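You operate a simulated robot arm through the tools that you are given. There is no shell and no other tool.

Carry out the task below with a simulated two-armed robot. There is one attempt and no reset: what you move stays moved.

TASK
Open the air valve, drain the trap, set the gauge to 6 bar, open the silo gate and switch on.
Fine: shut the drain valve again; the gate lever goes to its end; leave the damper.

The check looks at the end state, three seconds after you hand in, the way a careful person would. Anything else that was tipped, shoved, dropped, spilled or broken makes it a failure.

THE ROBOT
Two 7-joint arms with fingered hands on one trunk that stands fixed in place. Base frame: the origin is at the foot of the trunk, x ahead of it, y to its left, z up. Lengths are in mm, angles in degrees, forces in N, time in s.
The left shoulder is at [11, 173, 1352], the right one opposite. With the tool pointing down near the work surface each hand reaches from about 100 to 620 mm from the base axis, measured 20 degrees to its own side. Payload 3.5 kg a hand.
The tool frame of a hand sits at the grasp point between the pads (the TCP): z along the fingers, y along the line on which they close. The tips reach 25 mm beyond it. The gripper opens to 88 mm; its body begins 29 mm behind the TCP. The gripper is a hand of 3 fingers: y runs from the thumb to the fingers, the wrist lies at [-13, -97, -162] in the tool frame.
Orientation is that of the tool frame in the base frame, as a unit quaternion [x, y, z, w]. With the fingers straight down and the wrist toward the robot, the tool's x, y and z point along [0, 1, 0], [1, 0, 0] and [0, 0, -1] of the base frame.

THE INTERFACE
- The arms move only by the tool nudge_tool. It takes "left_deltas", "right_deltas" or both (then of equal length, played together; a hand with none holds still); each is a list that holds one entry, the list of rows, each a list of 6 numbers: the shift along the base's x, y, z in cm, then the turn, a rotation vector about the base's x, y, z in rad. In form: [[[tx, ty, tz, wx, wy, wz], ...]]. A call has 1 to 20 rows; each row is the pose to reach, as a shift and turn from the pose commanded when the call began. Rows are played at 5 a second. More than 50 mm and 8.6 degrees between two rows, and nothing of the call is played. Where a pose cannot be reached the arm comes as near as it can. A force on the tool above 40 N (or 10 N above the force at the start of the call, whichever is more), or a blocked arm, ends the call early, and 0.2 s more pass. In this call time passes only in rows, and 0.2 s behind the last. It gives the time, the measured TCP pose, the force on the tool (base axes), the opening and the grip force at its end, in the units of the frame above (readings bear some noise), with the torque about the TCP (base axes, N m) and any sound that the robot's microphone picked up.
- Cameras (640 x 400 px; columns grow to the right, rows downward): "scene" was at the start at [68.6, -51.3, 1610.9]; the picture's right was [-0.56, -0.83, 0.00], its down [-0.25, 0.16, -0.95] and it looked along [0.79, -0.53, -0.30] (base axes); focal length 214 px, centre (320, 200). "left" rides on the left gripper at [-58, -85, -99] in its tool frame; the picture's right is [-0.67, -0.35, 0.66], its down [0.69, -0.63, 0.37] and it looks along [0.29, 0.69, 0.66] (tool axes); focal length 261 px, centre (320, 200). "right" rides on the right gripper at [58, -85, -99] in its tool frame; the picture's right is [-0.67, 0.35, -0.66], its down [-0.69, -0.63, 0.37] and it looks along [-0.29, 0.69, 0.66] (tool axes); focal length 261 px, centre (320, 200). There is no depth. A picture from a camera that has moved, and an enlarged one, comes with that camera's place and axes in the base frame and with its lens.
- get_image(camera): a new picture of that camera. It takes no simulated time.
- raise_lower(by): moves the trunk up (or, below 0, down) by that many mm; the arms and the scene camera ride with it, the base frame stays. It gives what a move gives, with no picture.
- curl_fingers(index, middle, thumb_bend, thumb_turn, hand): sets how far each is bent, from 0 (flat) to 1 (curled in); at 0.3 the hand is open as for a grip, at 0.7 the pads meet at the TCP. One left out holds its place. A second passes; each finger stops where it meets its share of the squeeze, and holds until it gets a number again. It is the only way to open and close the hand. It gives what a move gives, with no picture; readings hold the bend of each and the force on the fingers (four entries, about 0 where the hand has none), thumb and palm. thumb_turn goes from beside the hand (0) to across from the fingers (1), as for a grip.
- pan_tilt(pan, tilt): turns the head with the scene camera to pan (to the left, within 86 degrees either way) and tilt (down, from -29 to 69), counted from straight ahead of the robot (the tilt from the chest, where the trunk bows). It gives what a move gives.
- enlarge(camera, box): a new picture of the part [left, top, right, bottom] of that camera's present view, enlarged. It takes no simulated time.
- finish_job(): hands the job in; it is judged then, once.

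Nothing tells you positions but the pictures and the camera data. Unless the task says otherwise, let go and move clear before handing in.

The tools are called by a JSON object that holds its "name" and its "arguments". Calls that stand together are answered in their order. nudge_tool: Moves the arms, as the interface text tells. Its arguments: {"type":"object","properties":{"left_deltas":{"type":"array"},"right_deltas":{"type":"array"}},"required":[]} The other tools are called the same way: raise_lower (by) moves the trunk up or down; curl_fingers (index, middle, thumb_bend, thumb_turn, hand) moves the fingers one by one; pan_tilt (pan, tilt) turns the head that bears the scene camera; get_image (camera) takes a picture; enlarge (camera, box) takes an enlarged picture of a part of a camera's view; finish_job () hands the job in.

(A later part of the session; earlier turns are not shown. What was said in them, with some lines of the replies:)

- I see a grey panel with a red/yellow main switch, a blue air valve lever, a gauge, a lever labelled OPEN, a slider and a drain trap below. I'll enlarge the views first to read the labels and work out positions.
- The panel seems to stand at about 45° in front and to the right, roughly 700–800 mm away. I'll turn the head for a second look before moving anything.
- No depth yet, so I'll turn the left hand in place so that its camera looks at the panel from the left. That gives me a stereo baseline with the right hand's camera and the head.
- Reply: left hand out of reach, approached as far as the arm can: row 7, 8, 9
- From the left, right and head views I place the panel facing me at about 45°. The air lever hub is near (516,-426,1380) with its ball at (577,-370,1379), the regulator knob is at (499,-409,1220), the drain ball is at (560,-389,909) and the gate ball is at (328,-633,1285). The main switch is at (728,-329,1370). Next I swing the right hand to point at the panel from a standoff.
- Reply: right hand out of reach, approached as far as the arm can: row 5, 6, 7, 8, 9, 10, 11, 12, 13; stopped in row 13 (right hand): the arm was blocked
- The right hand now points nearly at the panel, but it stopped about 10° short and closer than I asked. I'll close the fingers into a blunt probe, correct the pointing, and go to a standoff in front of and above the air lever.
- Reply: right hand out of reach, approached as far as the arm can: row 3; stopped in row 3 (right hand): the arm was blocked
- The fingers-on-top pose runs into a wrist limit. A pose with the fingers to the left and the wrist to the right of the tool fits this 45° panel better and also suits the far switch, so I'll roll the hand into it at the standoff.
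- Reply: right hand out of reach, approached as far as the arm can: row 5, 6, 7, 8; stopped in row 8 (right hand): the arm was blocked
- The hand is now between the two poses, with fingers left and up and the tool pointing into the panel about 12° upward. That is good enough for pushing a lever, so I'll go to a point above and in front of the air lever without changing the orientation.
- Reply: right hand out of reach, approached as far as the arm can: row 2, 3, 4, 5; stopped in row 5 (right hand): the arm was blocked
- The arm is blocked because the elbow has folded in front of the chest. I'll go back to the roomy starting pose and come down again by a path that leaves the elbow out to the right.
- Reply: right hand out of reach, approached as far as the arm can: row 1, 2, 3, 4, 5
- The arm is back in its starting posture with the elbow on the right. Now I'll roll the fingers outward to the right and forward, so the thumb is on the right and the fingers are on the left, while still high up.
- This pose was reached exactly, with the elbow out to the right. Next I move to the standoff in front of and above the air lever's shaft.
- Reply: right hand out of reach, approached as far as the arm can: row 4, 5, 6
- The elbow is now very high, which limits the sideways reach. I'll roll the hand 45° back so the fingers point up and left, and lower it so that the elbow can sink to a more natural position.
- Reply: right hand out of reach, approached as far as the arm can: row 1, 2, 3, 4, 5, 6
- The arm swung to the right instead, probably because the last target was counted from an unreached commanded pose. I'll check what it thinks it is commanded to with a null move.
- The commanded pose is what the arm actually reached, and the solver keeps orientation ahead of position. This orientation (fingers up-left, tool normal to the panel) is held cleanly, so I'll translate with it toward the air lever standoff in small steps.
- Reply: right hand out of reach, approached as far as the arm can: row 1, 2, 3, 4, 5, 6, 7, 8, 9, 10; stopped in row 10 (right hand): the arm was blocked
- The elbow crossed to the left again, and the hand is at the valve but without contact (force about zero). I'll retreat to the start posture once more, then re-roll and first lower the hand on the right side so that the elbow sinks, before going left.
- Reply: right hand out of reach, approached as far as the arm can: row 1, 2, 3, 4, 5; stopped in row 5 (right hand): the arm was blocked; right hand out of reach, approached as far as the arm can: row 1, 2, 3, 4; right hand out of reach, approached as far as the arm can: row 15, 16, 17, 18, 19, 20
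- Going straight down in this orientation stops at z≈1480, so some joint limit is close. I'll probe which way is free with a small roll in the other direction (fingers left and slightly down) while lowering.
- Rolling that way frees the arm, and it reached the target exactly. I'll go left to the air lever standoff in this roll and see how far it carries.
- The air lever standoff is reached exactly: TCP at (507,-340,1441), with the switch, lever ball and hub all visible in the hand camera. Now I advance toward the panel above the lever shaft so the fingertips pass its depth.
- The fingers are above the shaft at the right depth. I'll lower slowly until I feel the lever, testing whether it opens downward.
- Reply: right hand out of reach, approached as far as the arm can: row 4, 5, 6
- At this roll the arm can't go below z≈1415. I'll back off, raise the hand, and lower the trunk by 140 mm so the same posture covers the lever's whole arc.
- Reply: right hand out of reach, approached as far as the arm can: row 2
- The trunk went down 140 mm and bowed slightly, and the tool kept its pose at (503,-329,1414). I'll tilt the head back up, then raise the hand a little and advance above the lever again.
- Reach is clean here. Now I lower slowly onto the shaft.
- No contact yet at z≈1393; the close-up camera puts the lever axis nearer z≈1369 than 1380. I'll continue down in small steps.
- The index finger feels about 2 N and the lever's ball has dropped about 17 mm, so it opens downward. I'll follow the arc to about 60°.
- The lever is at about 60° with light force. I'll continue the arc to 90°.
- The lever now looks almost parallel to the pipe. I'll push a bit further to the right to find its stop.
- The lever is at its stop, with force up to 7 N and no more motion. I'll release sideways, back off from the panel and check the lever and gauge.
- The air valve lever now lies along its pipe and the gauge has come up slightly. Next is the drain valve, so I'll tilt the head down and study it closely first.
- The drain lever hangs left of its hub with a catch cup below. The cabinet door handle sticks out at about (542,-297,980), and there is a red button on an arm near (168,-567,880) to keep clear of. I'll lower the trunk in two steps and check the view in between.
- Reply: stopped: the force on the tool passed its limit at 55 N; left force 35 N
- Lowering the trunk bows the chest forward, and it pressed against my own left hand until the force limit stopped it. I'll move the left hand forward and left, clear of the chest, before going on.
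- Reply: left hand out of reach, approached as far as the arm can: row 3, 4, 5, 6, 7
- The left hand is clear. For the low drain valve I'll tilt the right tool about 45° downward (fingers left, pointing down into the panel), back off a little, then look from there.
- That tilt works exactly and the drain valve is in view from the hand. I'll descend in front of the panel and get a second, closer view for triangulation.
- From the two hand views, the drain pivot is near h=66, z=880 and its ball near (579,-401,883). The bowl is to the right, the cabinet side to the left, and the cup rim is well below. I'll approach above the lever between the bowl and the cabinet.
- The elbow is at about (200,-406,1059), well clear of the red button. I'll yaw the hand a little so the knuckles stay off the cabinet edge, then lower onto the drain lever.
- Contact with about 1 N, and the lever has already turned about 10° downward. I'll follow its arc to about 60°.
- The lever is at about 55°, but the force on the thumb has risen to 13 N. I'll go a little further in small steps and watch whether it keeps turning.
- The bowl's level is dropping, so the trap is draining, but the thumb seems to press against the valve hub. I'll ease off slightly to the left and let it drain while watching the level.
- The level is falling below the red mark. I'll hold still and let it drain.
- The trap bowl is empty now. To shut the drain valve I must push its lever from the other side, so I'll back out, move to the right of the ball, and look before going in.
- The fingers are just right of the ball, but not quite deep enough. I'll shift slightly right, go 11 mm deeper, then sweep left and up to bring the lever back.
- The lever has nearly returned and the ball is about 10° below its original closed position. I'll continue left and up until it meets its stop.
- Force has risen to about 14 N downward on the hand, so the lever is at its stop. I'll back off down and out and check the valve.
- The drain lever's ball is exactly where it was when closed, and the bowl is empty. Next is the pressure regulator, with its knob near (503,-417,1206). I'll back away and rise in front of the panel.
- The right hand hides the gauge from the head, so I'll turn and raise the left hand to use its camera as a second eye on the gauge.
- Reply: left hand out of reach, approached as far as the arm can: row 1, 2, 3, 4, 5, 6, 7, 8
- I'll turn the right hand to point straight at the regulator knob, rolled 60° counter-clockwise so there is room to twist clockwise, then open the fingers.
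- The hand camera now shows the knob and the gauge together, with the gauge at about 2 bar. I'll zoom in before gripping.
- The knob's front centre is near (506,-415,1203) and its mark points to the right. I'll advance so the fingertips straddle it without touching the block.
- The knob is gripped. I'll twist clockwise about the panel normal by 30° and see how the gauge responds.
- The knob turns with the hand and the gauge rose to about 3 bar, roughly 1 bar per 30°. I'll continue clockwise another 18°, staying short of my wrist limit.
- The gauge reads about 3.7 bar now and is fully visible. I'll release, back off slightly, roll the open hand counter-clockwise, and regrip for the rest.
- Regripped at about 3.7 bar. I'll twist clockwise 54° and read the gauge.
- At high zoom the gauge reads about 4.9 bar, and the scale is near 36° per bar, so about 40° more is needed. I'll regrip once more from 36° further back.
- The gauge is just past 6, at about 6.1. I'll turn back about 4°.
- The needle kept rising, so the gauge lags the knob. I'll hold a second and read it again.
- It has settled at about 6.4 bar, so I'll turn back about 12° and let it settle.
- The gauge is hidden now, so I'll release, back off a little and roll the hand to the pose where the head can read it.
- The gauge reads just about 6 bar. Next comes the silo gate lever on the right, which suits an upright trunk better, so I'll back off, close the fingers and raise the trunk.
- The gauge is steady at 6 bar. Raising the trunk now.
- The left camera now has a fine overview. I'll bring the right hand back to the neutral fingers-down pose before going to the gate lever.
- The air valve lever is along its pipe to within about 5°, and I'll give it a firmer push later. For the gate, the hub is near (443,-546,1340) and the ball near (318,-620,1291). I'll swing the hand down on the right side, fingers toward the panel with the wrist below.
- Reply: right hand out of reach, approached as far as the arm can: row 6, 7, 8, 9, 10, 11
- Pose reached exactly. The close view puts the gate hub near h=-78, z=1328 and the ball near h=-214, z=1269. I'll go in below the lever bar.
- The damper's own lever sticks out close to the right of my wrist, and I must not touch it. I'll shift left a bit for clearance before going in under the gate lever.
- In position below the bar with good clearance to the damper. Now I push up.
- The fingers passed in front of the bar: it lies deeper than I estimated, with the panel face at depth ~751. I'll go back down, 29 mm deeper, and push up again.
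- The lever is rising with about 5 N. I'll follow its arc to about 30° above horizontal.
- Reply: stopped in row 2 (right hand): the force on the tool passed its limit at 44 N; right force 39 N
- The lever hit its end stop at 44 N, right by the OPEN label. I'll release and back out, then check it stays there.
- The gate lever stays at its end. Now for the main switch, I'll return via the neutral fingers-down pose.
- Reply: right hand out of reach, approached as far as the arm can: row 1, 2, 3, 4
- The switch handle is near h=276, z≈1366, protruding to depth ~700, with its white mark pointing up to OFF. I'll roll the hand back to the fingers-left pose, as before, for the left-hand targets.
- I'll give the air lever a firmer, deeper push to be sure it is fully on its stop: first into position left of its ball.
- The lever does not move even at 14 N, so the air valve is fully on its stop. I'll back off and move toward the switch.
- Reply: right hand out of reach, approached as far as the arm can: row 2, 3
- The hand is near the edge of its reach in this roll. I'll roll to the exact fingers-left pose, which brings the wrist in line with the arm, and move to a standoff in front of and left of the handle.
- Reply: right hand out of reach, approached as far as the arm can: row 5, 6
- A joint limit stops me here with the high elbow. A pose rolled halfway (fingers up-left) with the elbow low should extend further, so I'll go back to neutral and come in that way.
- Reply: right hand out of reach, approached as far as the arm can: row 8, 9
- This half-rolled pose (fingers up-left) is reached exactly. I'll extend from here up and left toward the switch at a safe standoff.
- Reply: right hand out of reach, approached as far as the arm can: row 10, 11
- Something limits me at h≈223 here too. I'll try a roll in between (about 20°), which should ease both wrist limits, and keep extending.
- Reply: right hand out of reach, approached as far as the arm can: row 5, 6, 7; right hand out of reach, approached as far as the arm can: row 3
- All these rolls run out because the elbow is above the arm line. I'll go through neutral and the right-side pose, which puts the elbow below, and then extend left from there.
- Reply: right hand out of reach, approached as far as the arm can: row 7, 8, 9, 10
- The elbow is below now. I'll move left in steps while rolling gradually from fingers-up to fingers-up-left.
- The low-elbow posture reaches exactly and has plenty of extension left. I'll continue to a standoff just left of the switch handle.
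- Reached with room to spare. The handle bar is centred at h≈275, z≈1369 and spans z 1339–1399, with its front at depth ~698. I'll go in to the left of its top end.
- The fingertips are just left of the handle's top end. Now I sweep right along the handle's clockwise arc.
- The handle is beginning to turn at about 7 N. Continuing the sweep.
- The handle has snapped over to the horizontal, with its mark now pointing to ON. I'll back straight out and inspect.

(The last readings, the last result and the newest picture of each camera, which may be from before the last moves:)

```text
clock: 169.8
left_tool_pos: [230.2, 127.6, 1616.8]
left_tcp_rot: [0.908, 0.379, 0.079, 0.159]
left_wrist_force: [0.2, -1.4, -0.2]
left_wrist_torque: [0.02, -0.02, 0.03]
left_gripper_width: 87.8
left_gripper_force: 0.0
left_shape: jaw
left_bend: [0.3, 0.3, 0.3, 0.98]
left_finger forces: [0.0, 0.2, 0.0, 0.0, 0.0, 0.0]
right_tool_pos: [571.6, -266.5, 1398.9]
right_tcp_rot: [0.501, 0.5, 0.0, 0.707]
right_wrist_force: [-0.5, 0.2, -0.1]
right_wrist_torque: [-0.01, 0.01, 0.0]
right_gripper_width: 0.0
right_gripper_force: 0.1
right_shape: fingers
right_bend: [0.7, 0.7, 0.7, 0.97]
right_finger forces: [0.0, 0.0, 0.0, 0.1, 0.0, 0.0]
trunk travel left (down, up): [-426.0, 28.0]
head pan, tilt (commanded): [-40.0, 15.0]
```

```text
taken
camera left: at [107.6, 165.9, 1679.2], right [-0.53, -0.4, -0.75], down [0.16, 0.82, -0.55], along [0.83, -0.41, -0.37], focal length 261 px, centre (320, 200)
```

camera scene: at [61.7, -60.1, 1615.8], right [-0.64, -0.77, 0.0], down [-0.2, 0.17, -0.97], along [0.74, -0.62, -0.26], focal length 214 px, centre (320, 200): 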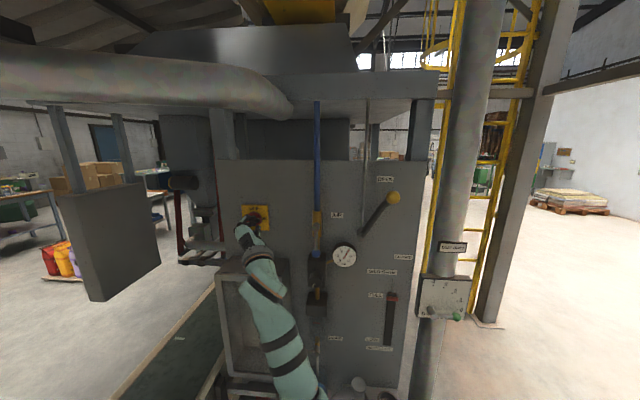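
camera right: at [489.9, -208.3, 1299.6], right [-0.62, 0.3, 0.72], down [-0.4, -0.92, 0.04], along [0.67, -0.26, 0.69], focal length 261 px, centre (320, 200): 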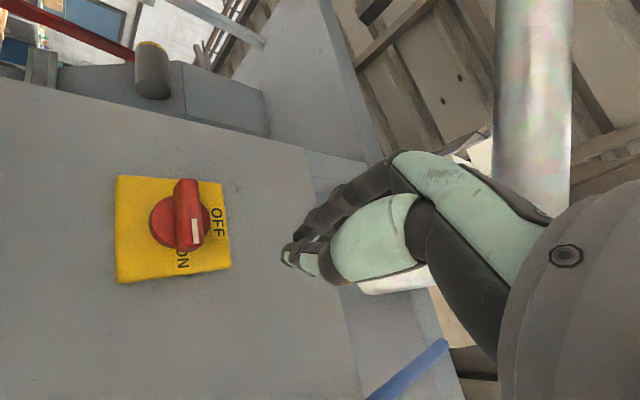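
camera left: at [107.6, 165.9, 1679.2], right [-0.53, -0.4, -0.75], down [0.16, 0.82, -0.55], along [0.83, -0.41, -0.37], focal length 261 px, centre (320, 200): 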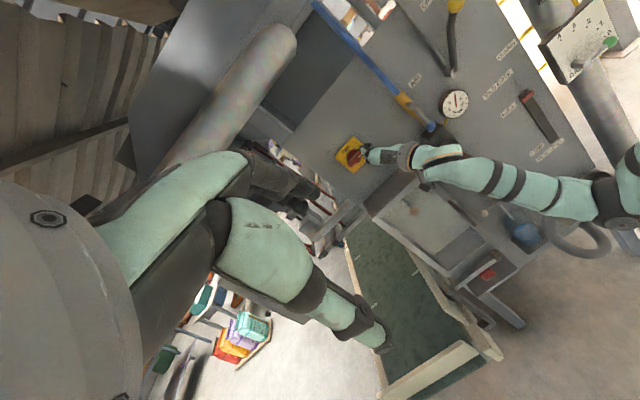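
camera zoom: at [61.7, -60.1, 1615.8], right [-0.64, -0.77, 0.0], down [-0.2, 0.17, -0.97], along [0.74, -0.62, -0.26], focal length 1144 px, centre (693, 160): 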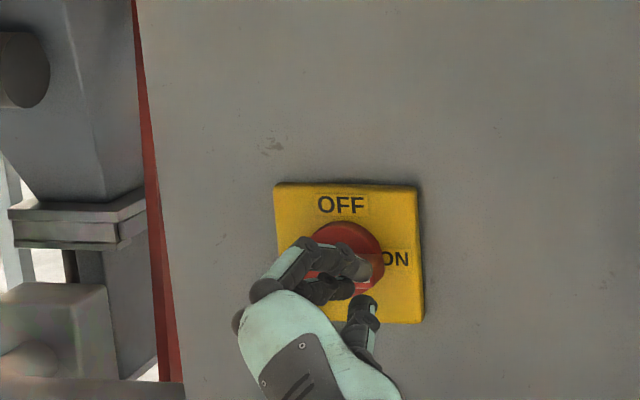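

The switch handle now points to ON. I'll withdraw the arm along the way it came and check every item once more.

{"name": "nudge_tool", "arguments": {"right_deltas": [[[-1.5, -1.2, -0.5, 0, 0, 0], [-3.0, -2.5, -1.0, 0, 0, 0], [-4.5, -3.8, -1.6, 0, 0, 0], [-6.0, -5.0, -2.2, 0, 0, 0], [-7.3, -6.3, -2.8, 0, 0, 0], [-9.0, -7.8, -3.6, 0.051, -0.051, 0], [-10.7, -9.3, -4.4, 0.103, -0.103, 0], [-12.4, -10.8, -5.2, 0.154, -0.154, 0], [-14.1, -12.3, -6.0, 0.205, -0.205, 0], [-15.8, -13.7, -6.9, 0.257, -0.257, 0], [-17.3, -15.1, -7.8, 0.308, -0.308, 0]]]}}

{"name": "get_image", "arguments": {"camera": "scene"}}

{"name": "enlarge", "arguments": {"camera": "scene", "box": [210, 170, 370, 270]}}

{"name": "enlarge", "arguments": {"camera": "left", "box": [320, 0, 640, 200]}}

```text
clock: 172.2
left_tool_pos: [231.1, 128.9, 1616.2]
left_tcp_rot: [0.908, 0.378, 0.079, 0.16]
left_wrist_force: [0.5, 1.1, 0.1]
left_wrist_torque: [0.03, 0.01, -0.05]
left_gripper_width: 87.9
left_gripper_force: 0.1
left_shape: jaw
left_bend: [0.3, 0.3, 0.3, 0.98]
left_finger forces: [0.0, 0.0, 0.0, 0.0, 0.1, 0.0]
right_tool_pos: [399.8, -416.0, 1321.5]
right_tcp_rot: [0.597, 0.38, 0.154, 0.69]
right_wrist_force: [-0.4, 0.2, -0.8]
right_wrist_torque: [0.0, 0.01, 0.0]
right_gripper_width: 0.1
right_gripper_force: 0.1
right_shape: fingers
right_bend: [0.7, 0.7, 0.7, 0.97]
right_finger forces: [0.0, 0.0, 0.0, 0.0, 0.2, 0.0]
trunk travel left (down, up): [-426.0, 28.0]
head pan, tilt (commanded): [-40.0, 15.0]
```

```text
taken
camera scene: at [61.8, -59.4, 1615.9], right [-0.64, -0.77, 0.0], down [-0.2, 0.17, -0.97], along [0.74, -0.62, -0.26], focal length 214 px, centre (320, 200)
```

scene: 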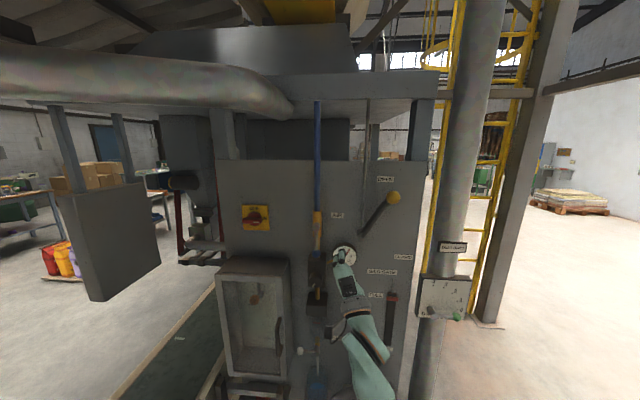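

```text
4.00 times, centred on (290, 220) of scene
camera zoom: at [61.8, -59.4, 1615.9], right [-0.64, -0.77, 0.0], down [-0.2, 0.17, -0.97], along [0.74, -0.62, -0.26], focal length 858 px, centre (440, 120)
```

zoom: 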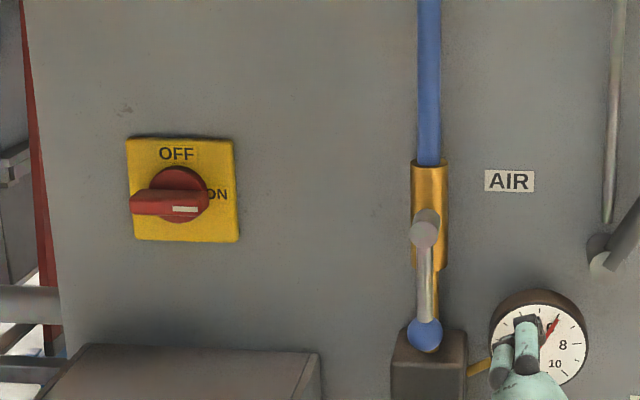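

```text
2.00 times, centred on (480, 100) of left
camera zoom: at [107.8, 166.7, 1679.1], right [-0.53, -0.4, -0.75], down [0.16, 0.82, -0.55], along [0.83, -0.41, -0.37], focal length 521 px, centre (0, 400)
```

zoom: 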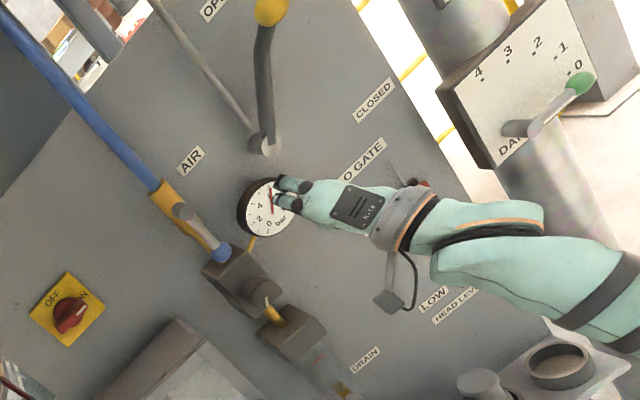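

{"name": "nudge_tool", "arguments": {"right_deltas": [[[-1.5, -1.0, -1.5, 0.05, -0.05, 0], [-3.0, -2.2, -3.0, 0.1, -0.1, 0], [-4.5, -3.5, -4.5, 0.15, -0.15, 0], [-6.5, -5.0, -6.0, 0.2, -0.2, 0], [-8.5, -6.5, -7.5, 0.247, -0.247, 0], [-10.5, -8.0, -9.0, 0.247, -0.247, 0]]]}}

{"name": "get_image", "arguments": {"camera": "scene"}}

{"name": "enlarge", "arguments": {"camera": "scene", "box": [320, 238, 370, 272]}}

{"name": "enlarge", "arguments": {"camera": "scene", "box": [280, 270, 440, 400]}}

{"name": "enlarge", "arguments": {"camera": "left", "box": [380, 100, 640, 290]}}

```text
clock: 173.6
left_tool_pos: [231.2, 129.1, 1617.4]
left_tcp_rot: [0.908, 0.379, 0.08, 0.16]
left_wrist_force: [-0.9, -0.5, -1.5]
left_wrist_torque: [-0.02, 0.03, -0.02]
left_gripper_width: 88.0
left_gripper_force: 0.0
left_shape: jaw
left_bend: [0.3, 0.3, 0.3, 0.98]
left_finger forces: [0.0, 0.0, 0.1, 0.0, 0.0, 0.0]
right_tool_pos: [295.5, -496.1, 1232.5]
right_tcp_rot: [0.652, 0.271, 0.271, 0.654]
right_wrist_force: [-0.7, 0.0, -0.2]
right_wrist_torque: [0.01, -0.01, 0.03]
right_gripper_width: 0.0
right_gripper_force: 0.1
right_shape: fingers
right_bend: [0.7, 0.7, 0.7, 0.97]
right_finger forces: [0.0, 0.1, 0.1, 0.1, 0.0, 0.1]
trunk travel left (down, up): [-426.0, 28.0]
head pan, tilt (commanded): [-40.0, 15.0]
```

```text
taken
camera scene: at [61.2, -59.6, 1615.9], right [-0.64, -0.77, 0.0], down [-0.2, 0.17, -0.97], along [0.74, -0.62, -0.26], focal length 214 px, centre (320, 200)
```

scene: 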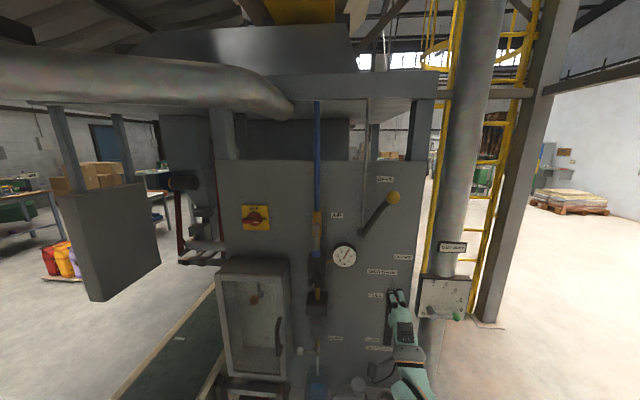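

```text
11.76 times, centred on (345, 255) of scene
camera zoom: at [61.2, -59.6, 1615.9], right [-0.64, -0.77, 0.0], down [-0.2, 0.17, -0.97], along [0.74, -0.62, -0.26], focal length 2523 px, centre (26, -447)
```

zoom: 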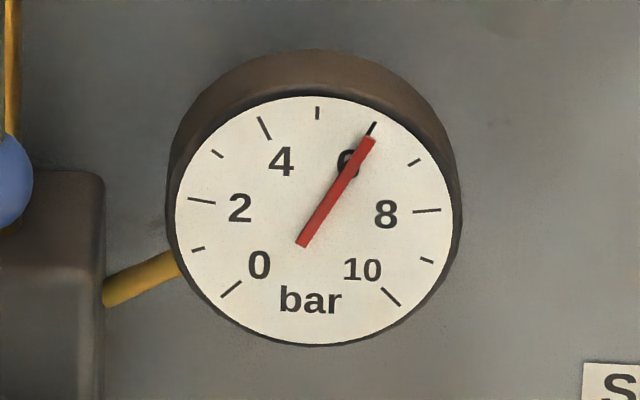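

```text
3.08 times, centred on (360, 335) of scene
camera zoom: at [61.2, -59.6, 1615.9], right [-0.64, -0.77, 0.0], down [-0.2, 0.17, -0.97], along [0.74, -0.62, -0.26], focal length 660 px, centre (197, -215)
```

zoom: 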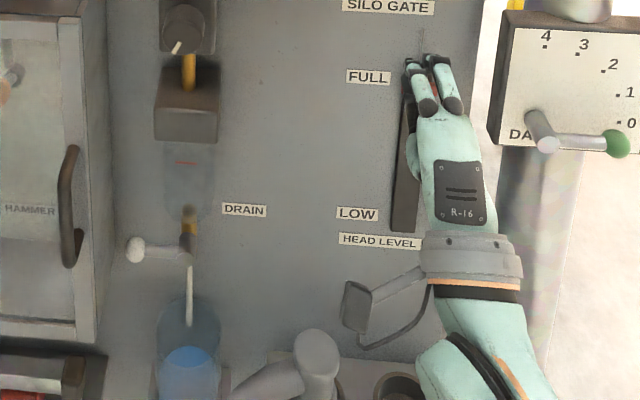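

```text
2.11 times, centred on (510, 195) of left
camera zoom: at [107.1, 166.4, 1679.2], right [-0.53, -0.4, -0.75], down [0.16, 0.82, -0.55], along [0.83, -0.41, -0.37], focal length 549 px, centre (-80, 210)
```

zoom: 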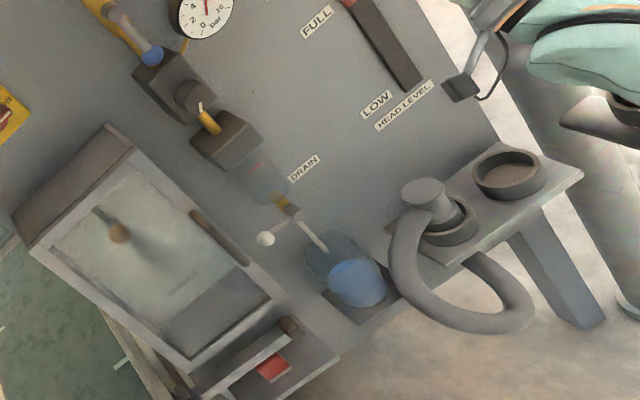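

Gauge about 6 bar, air lever now exactly along its pipe, drain lever closed with an empty bowl, damper untouched at 0. A last close look at the gate lever and switch before handing in.

{"name": "enlarge", "arguments": {"camera": "scene", "box": [330, 160, 430, 260]}}

{"name": "enlarge", "arguments": {"camera": "scene", "box": [220, 180, 360, 280]}}

{"name": "enlarge", "arguments": {"camera": "left", "box": [320, 0, 640, 200]}}

```text
4.00 times, centred on (380, 210) of scene
camera zoom: at [61.2, -59.6, 1615.9], right [-0.64, -0.77, 0.0], down [-0.2, 0.17, -0.97], along [0.74, -0.62, -0.26], focal length 858 px, centre (80, 160)
```

zoom: 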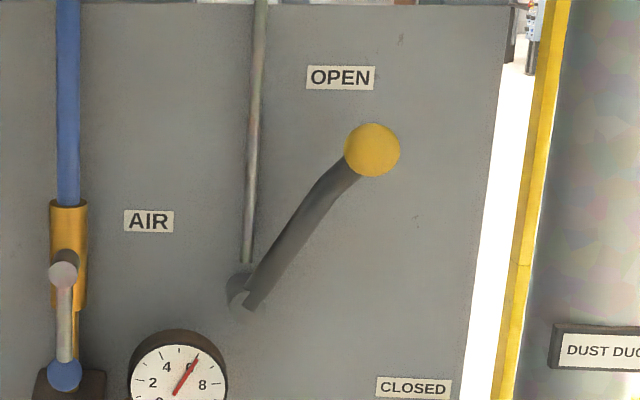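

```text
4.00 times, centred on (290, 230) of scene
camera zoom: at [61.2, -59.6, 1615.9], right [-0.64, -0.77, 0.0], down [-0.2, 0.17, -0.97], along [0.74, -0.62, -0.26], focal length 858 px, centre (440, 80)
```

zoom: 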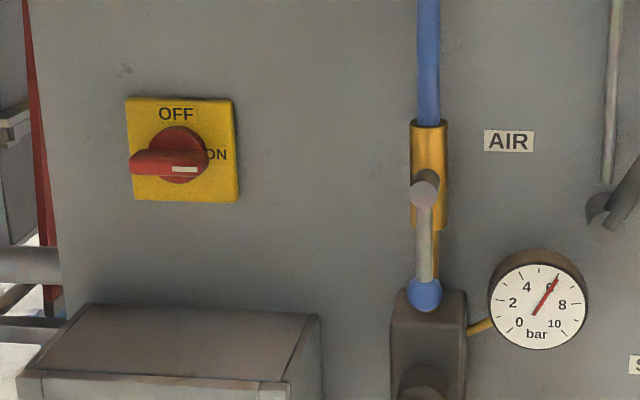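

```text
2.00 times, centred on (480, 100) of left
camera zoom: at [107.1, 166.4, 1679.2], right [-0.53, -0.4, -0.75], down [0.16, 0.82, -0.55], along [0.83, -0.41, -0.37], focal length 521 px, centre (0, 400)
```

zoom: 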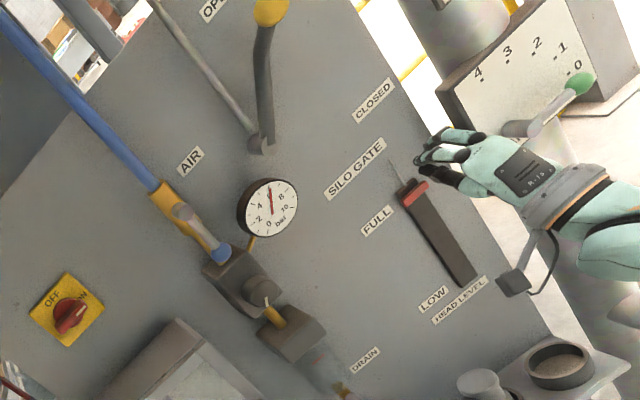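

{"name": "finish_job", "arguments": {}}

```text
The job is handed in.
```

I finished all five steps and handed the job in. No result came back, so what follows is what I saw in the last pictures.

| Item | Final state |
|---|---|
| Air valve | Open, with the lever along the pipe and against its stop. |
| Trap | Drained; the bowl is empty and the water is in the cup below. |
| Drain valve | Shut again, with the lever back where it started. |
| Gauge | Steady at about 6.1 bar. |
| Silo gate | Lever at its end; it stopped hard at 44 N and stayed there after I let go. |
| Main switch | Handle at ON. |
| Damper | Left alone, lever still at 0. |

- **Gate lever:** it points about 10° short of the OPEN label. When shut it also sat about 10° off the CLOSED label, so I took the hard stop as its end.
- **Switch:** the microphone picked up no sound after I switched on, so I can't tell whether the machine started.
- **Self-contact:** while I lowered the trunk, my chest pressed against my own left hand until the force limit stopped it at 55 N. I moved that hand clear before going on.

As far as I could see, nothing else was tipped, moved or spilled. Both hands are empty and clear of the panel.
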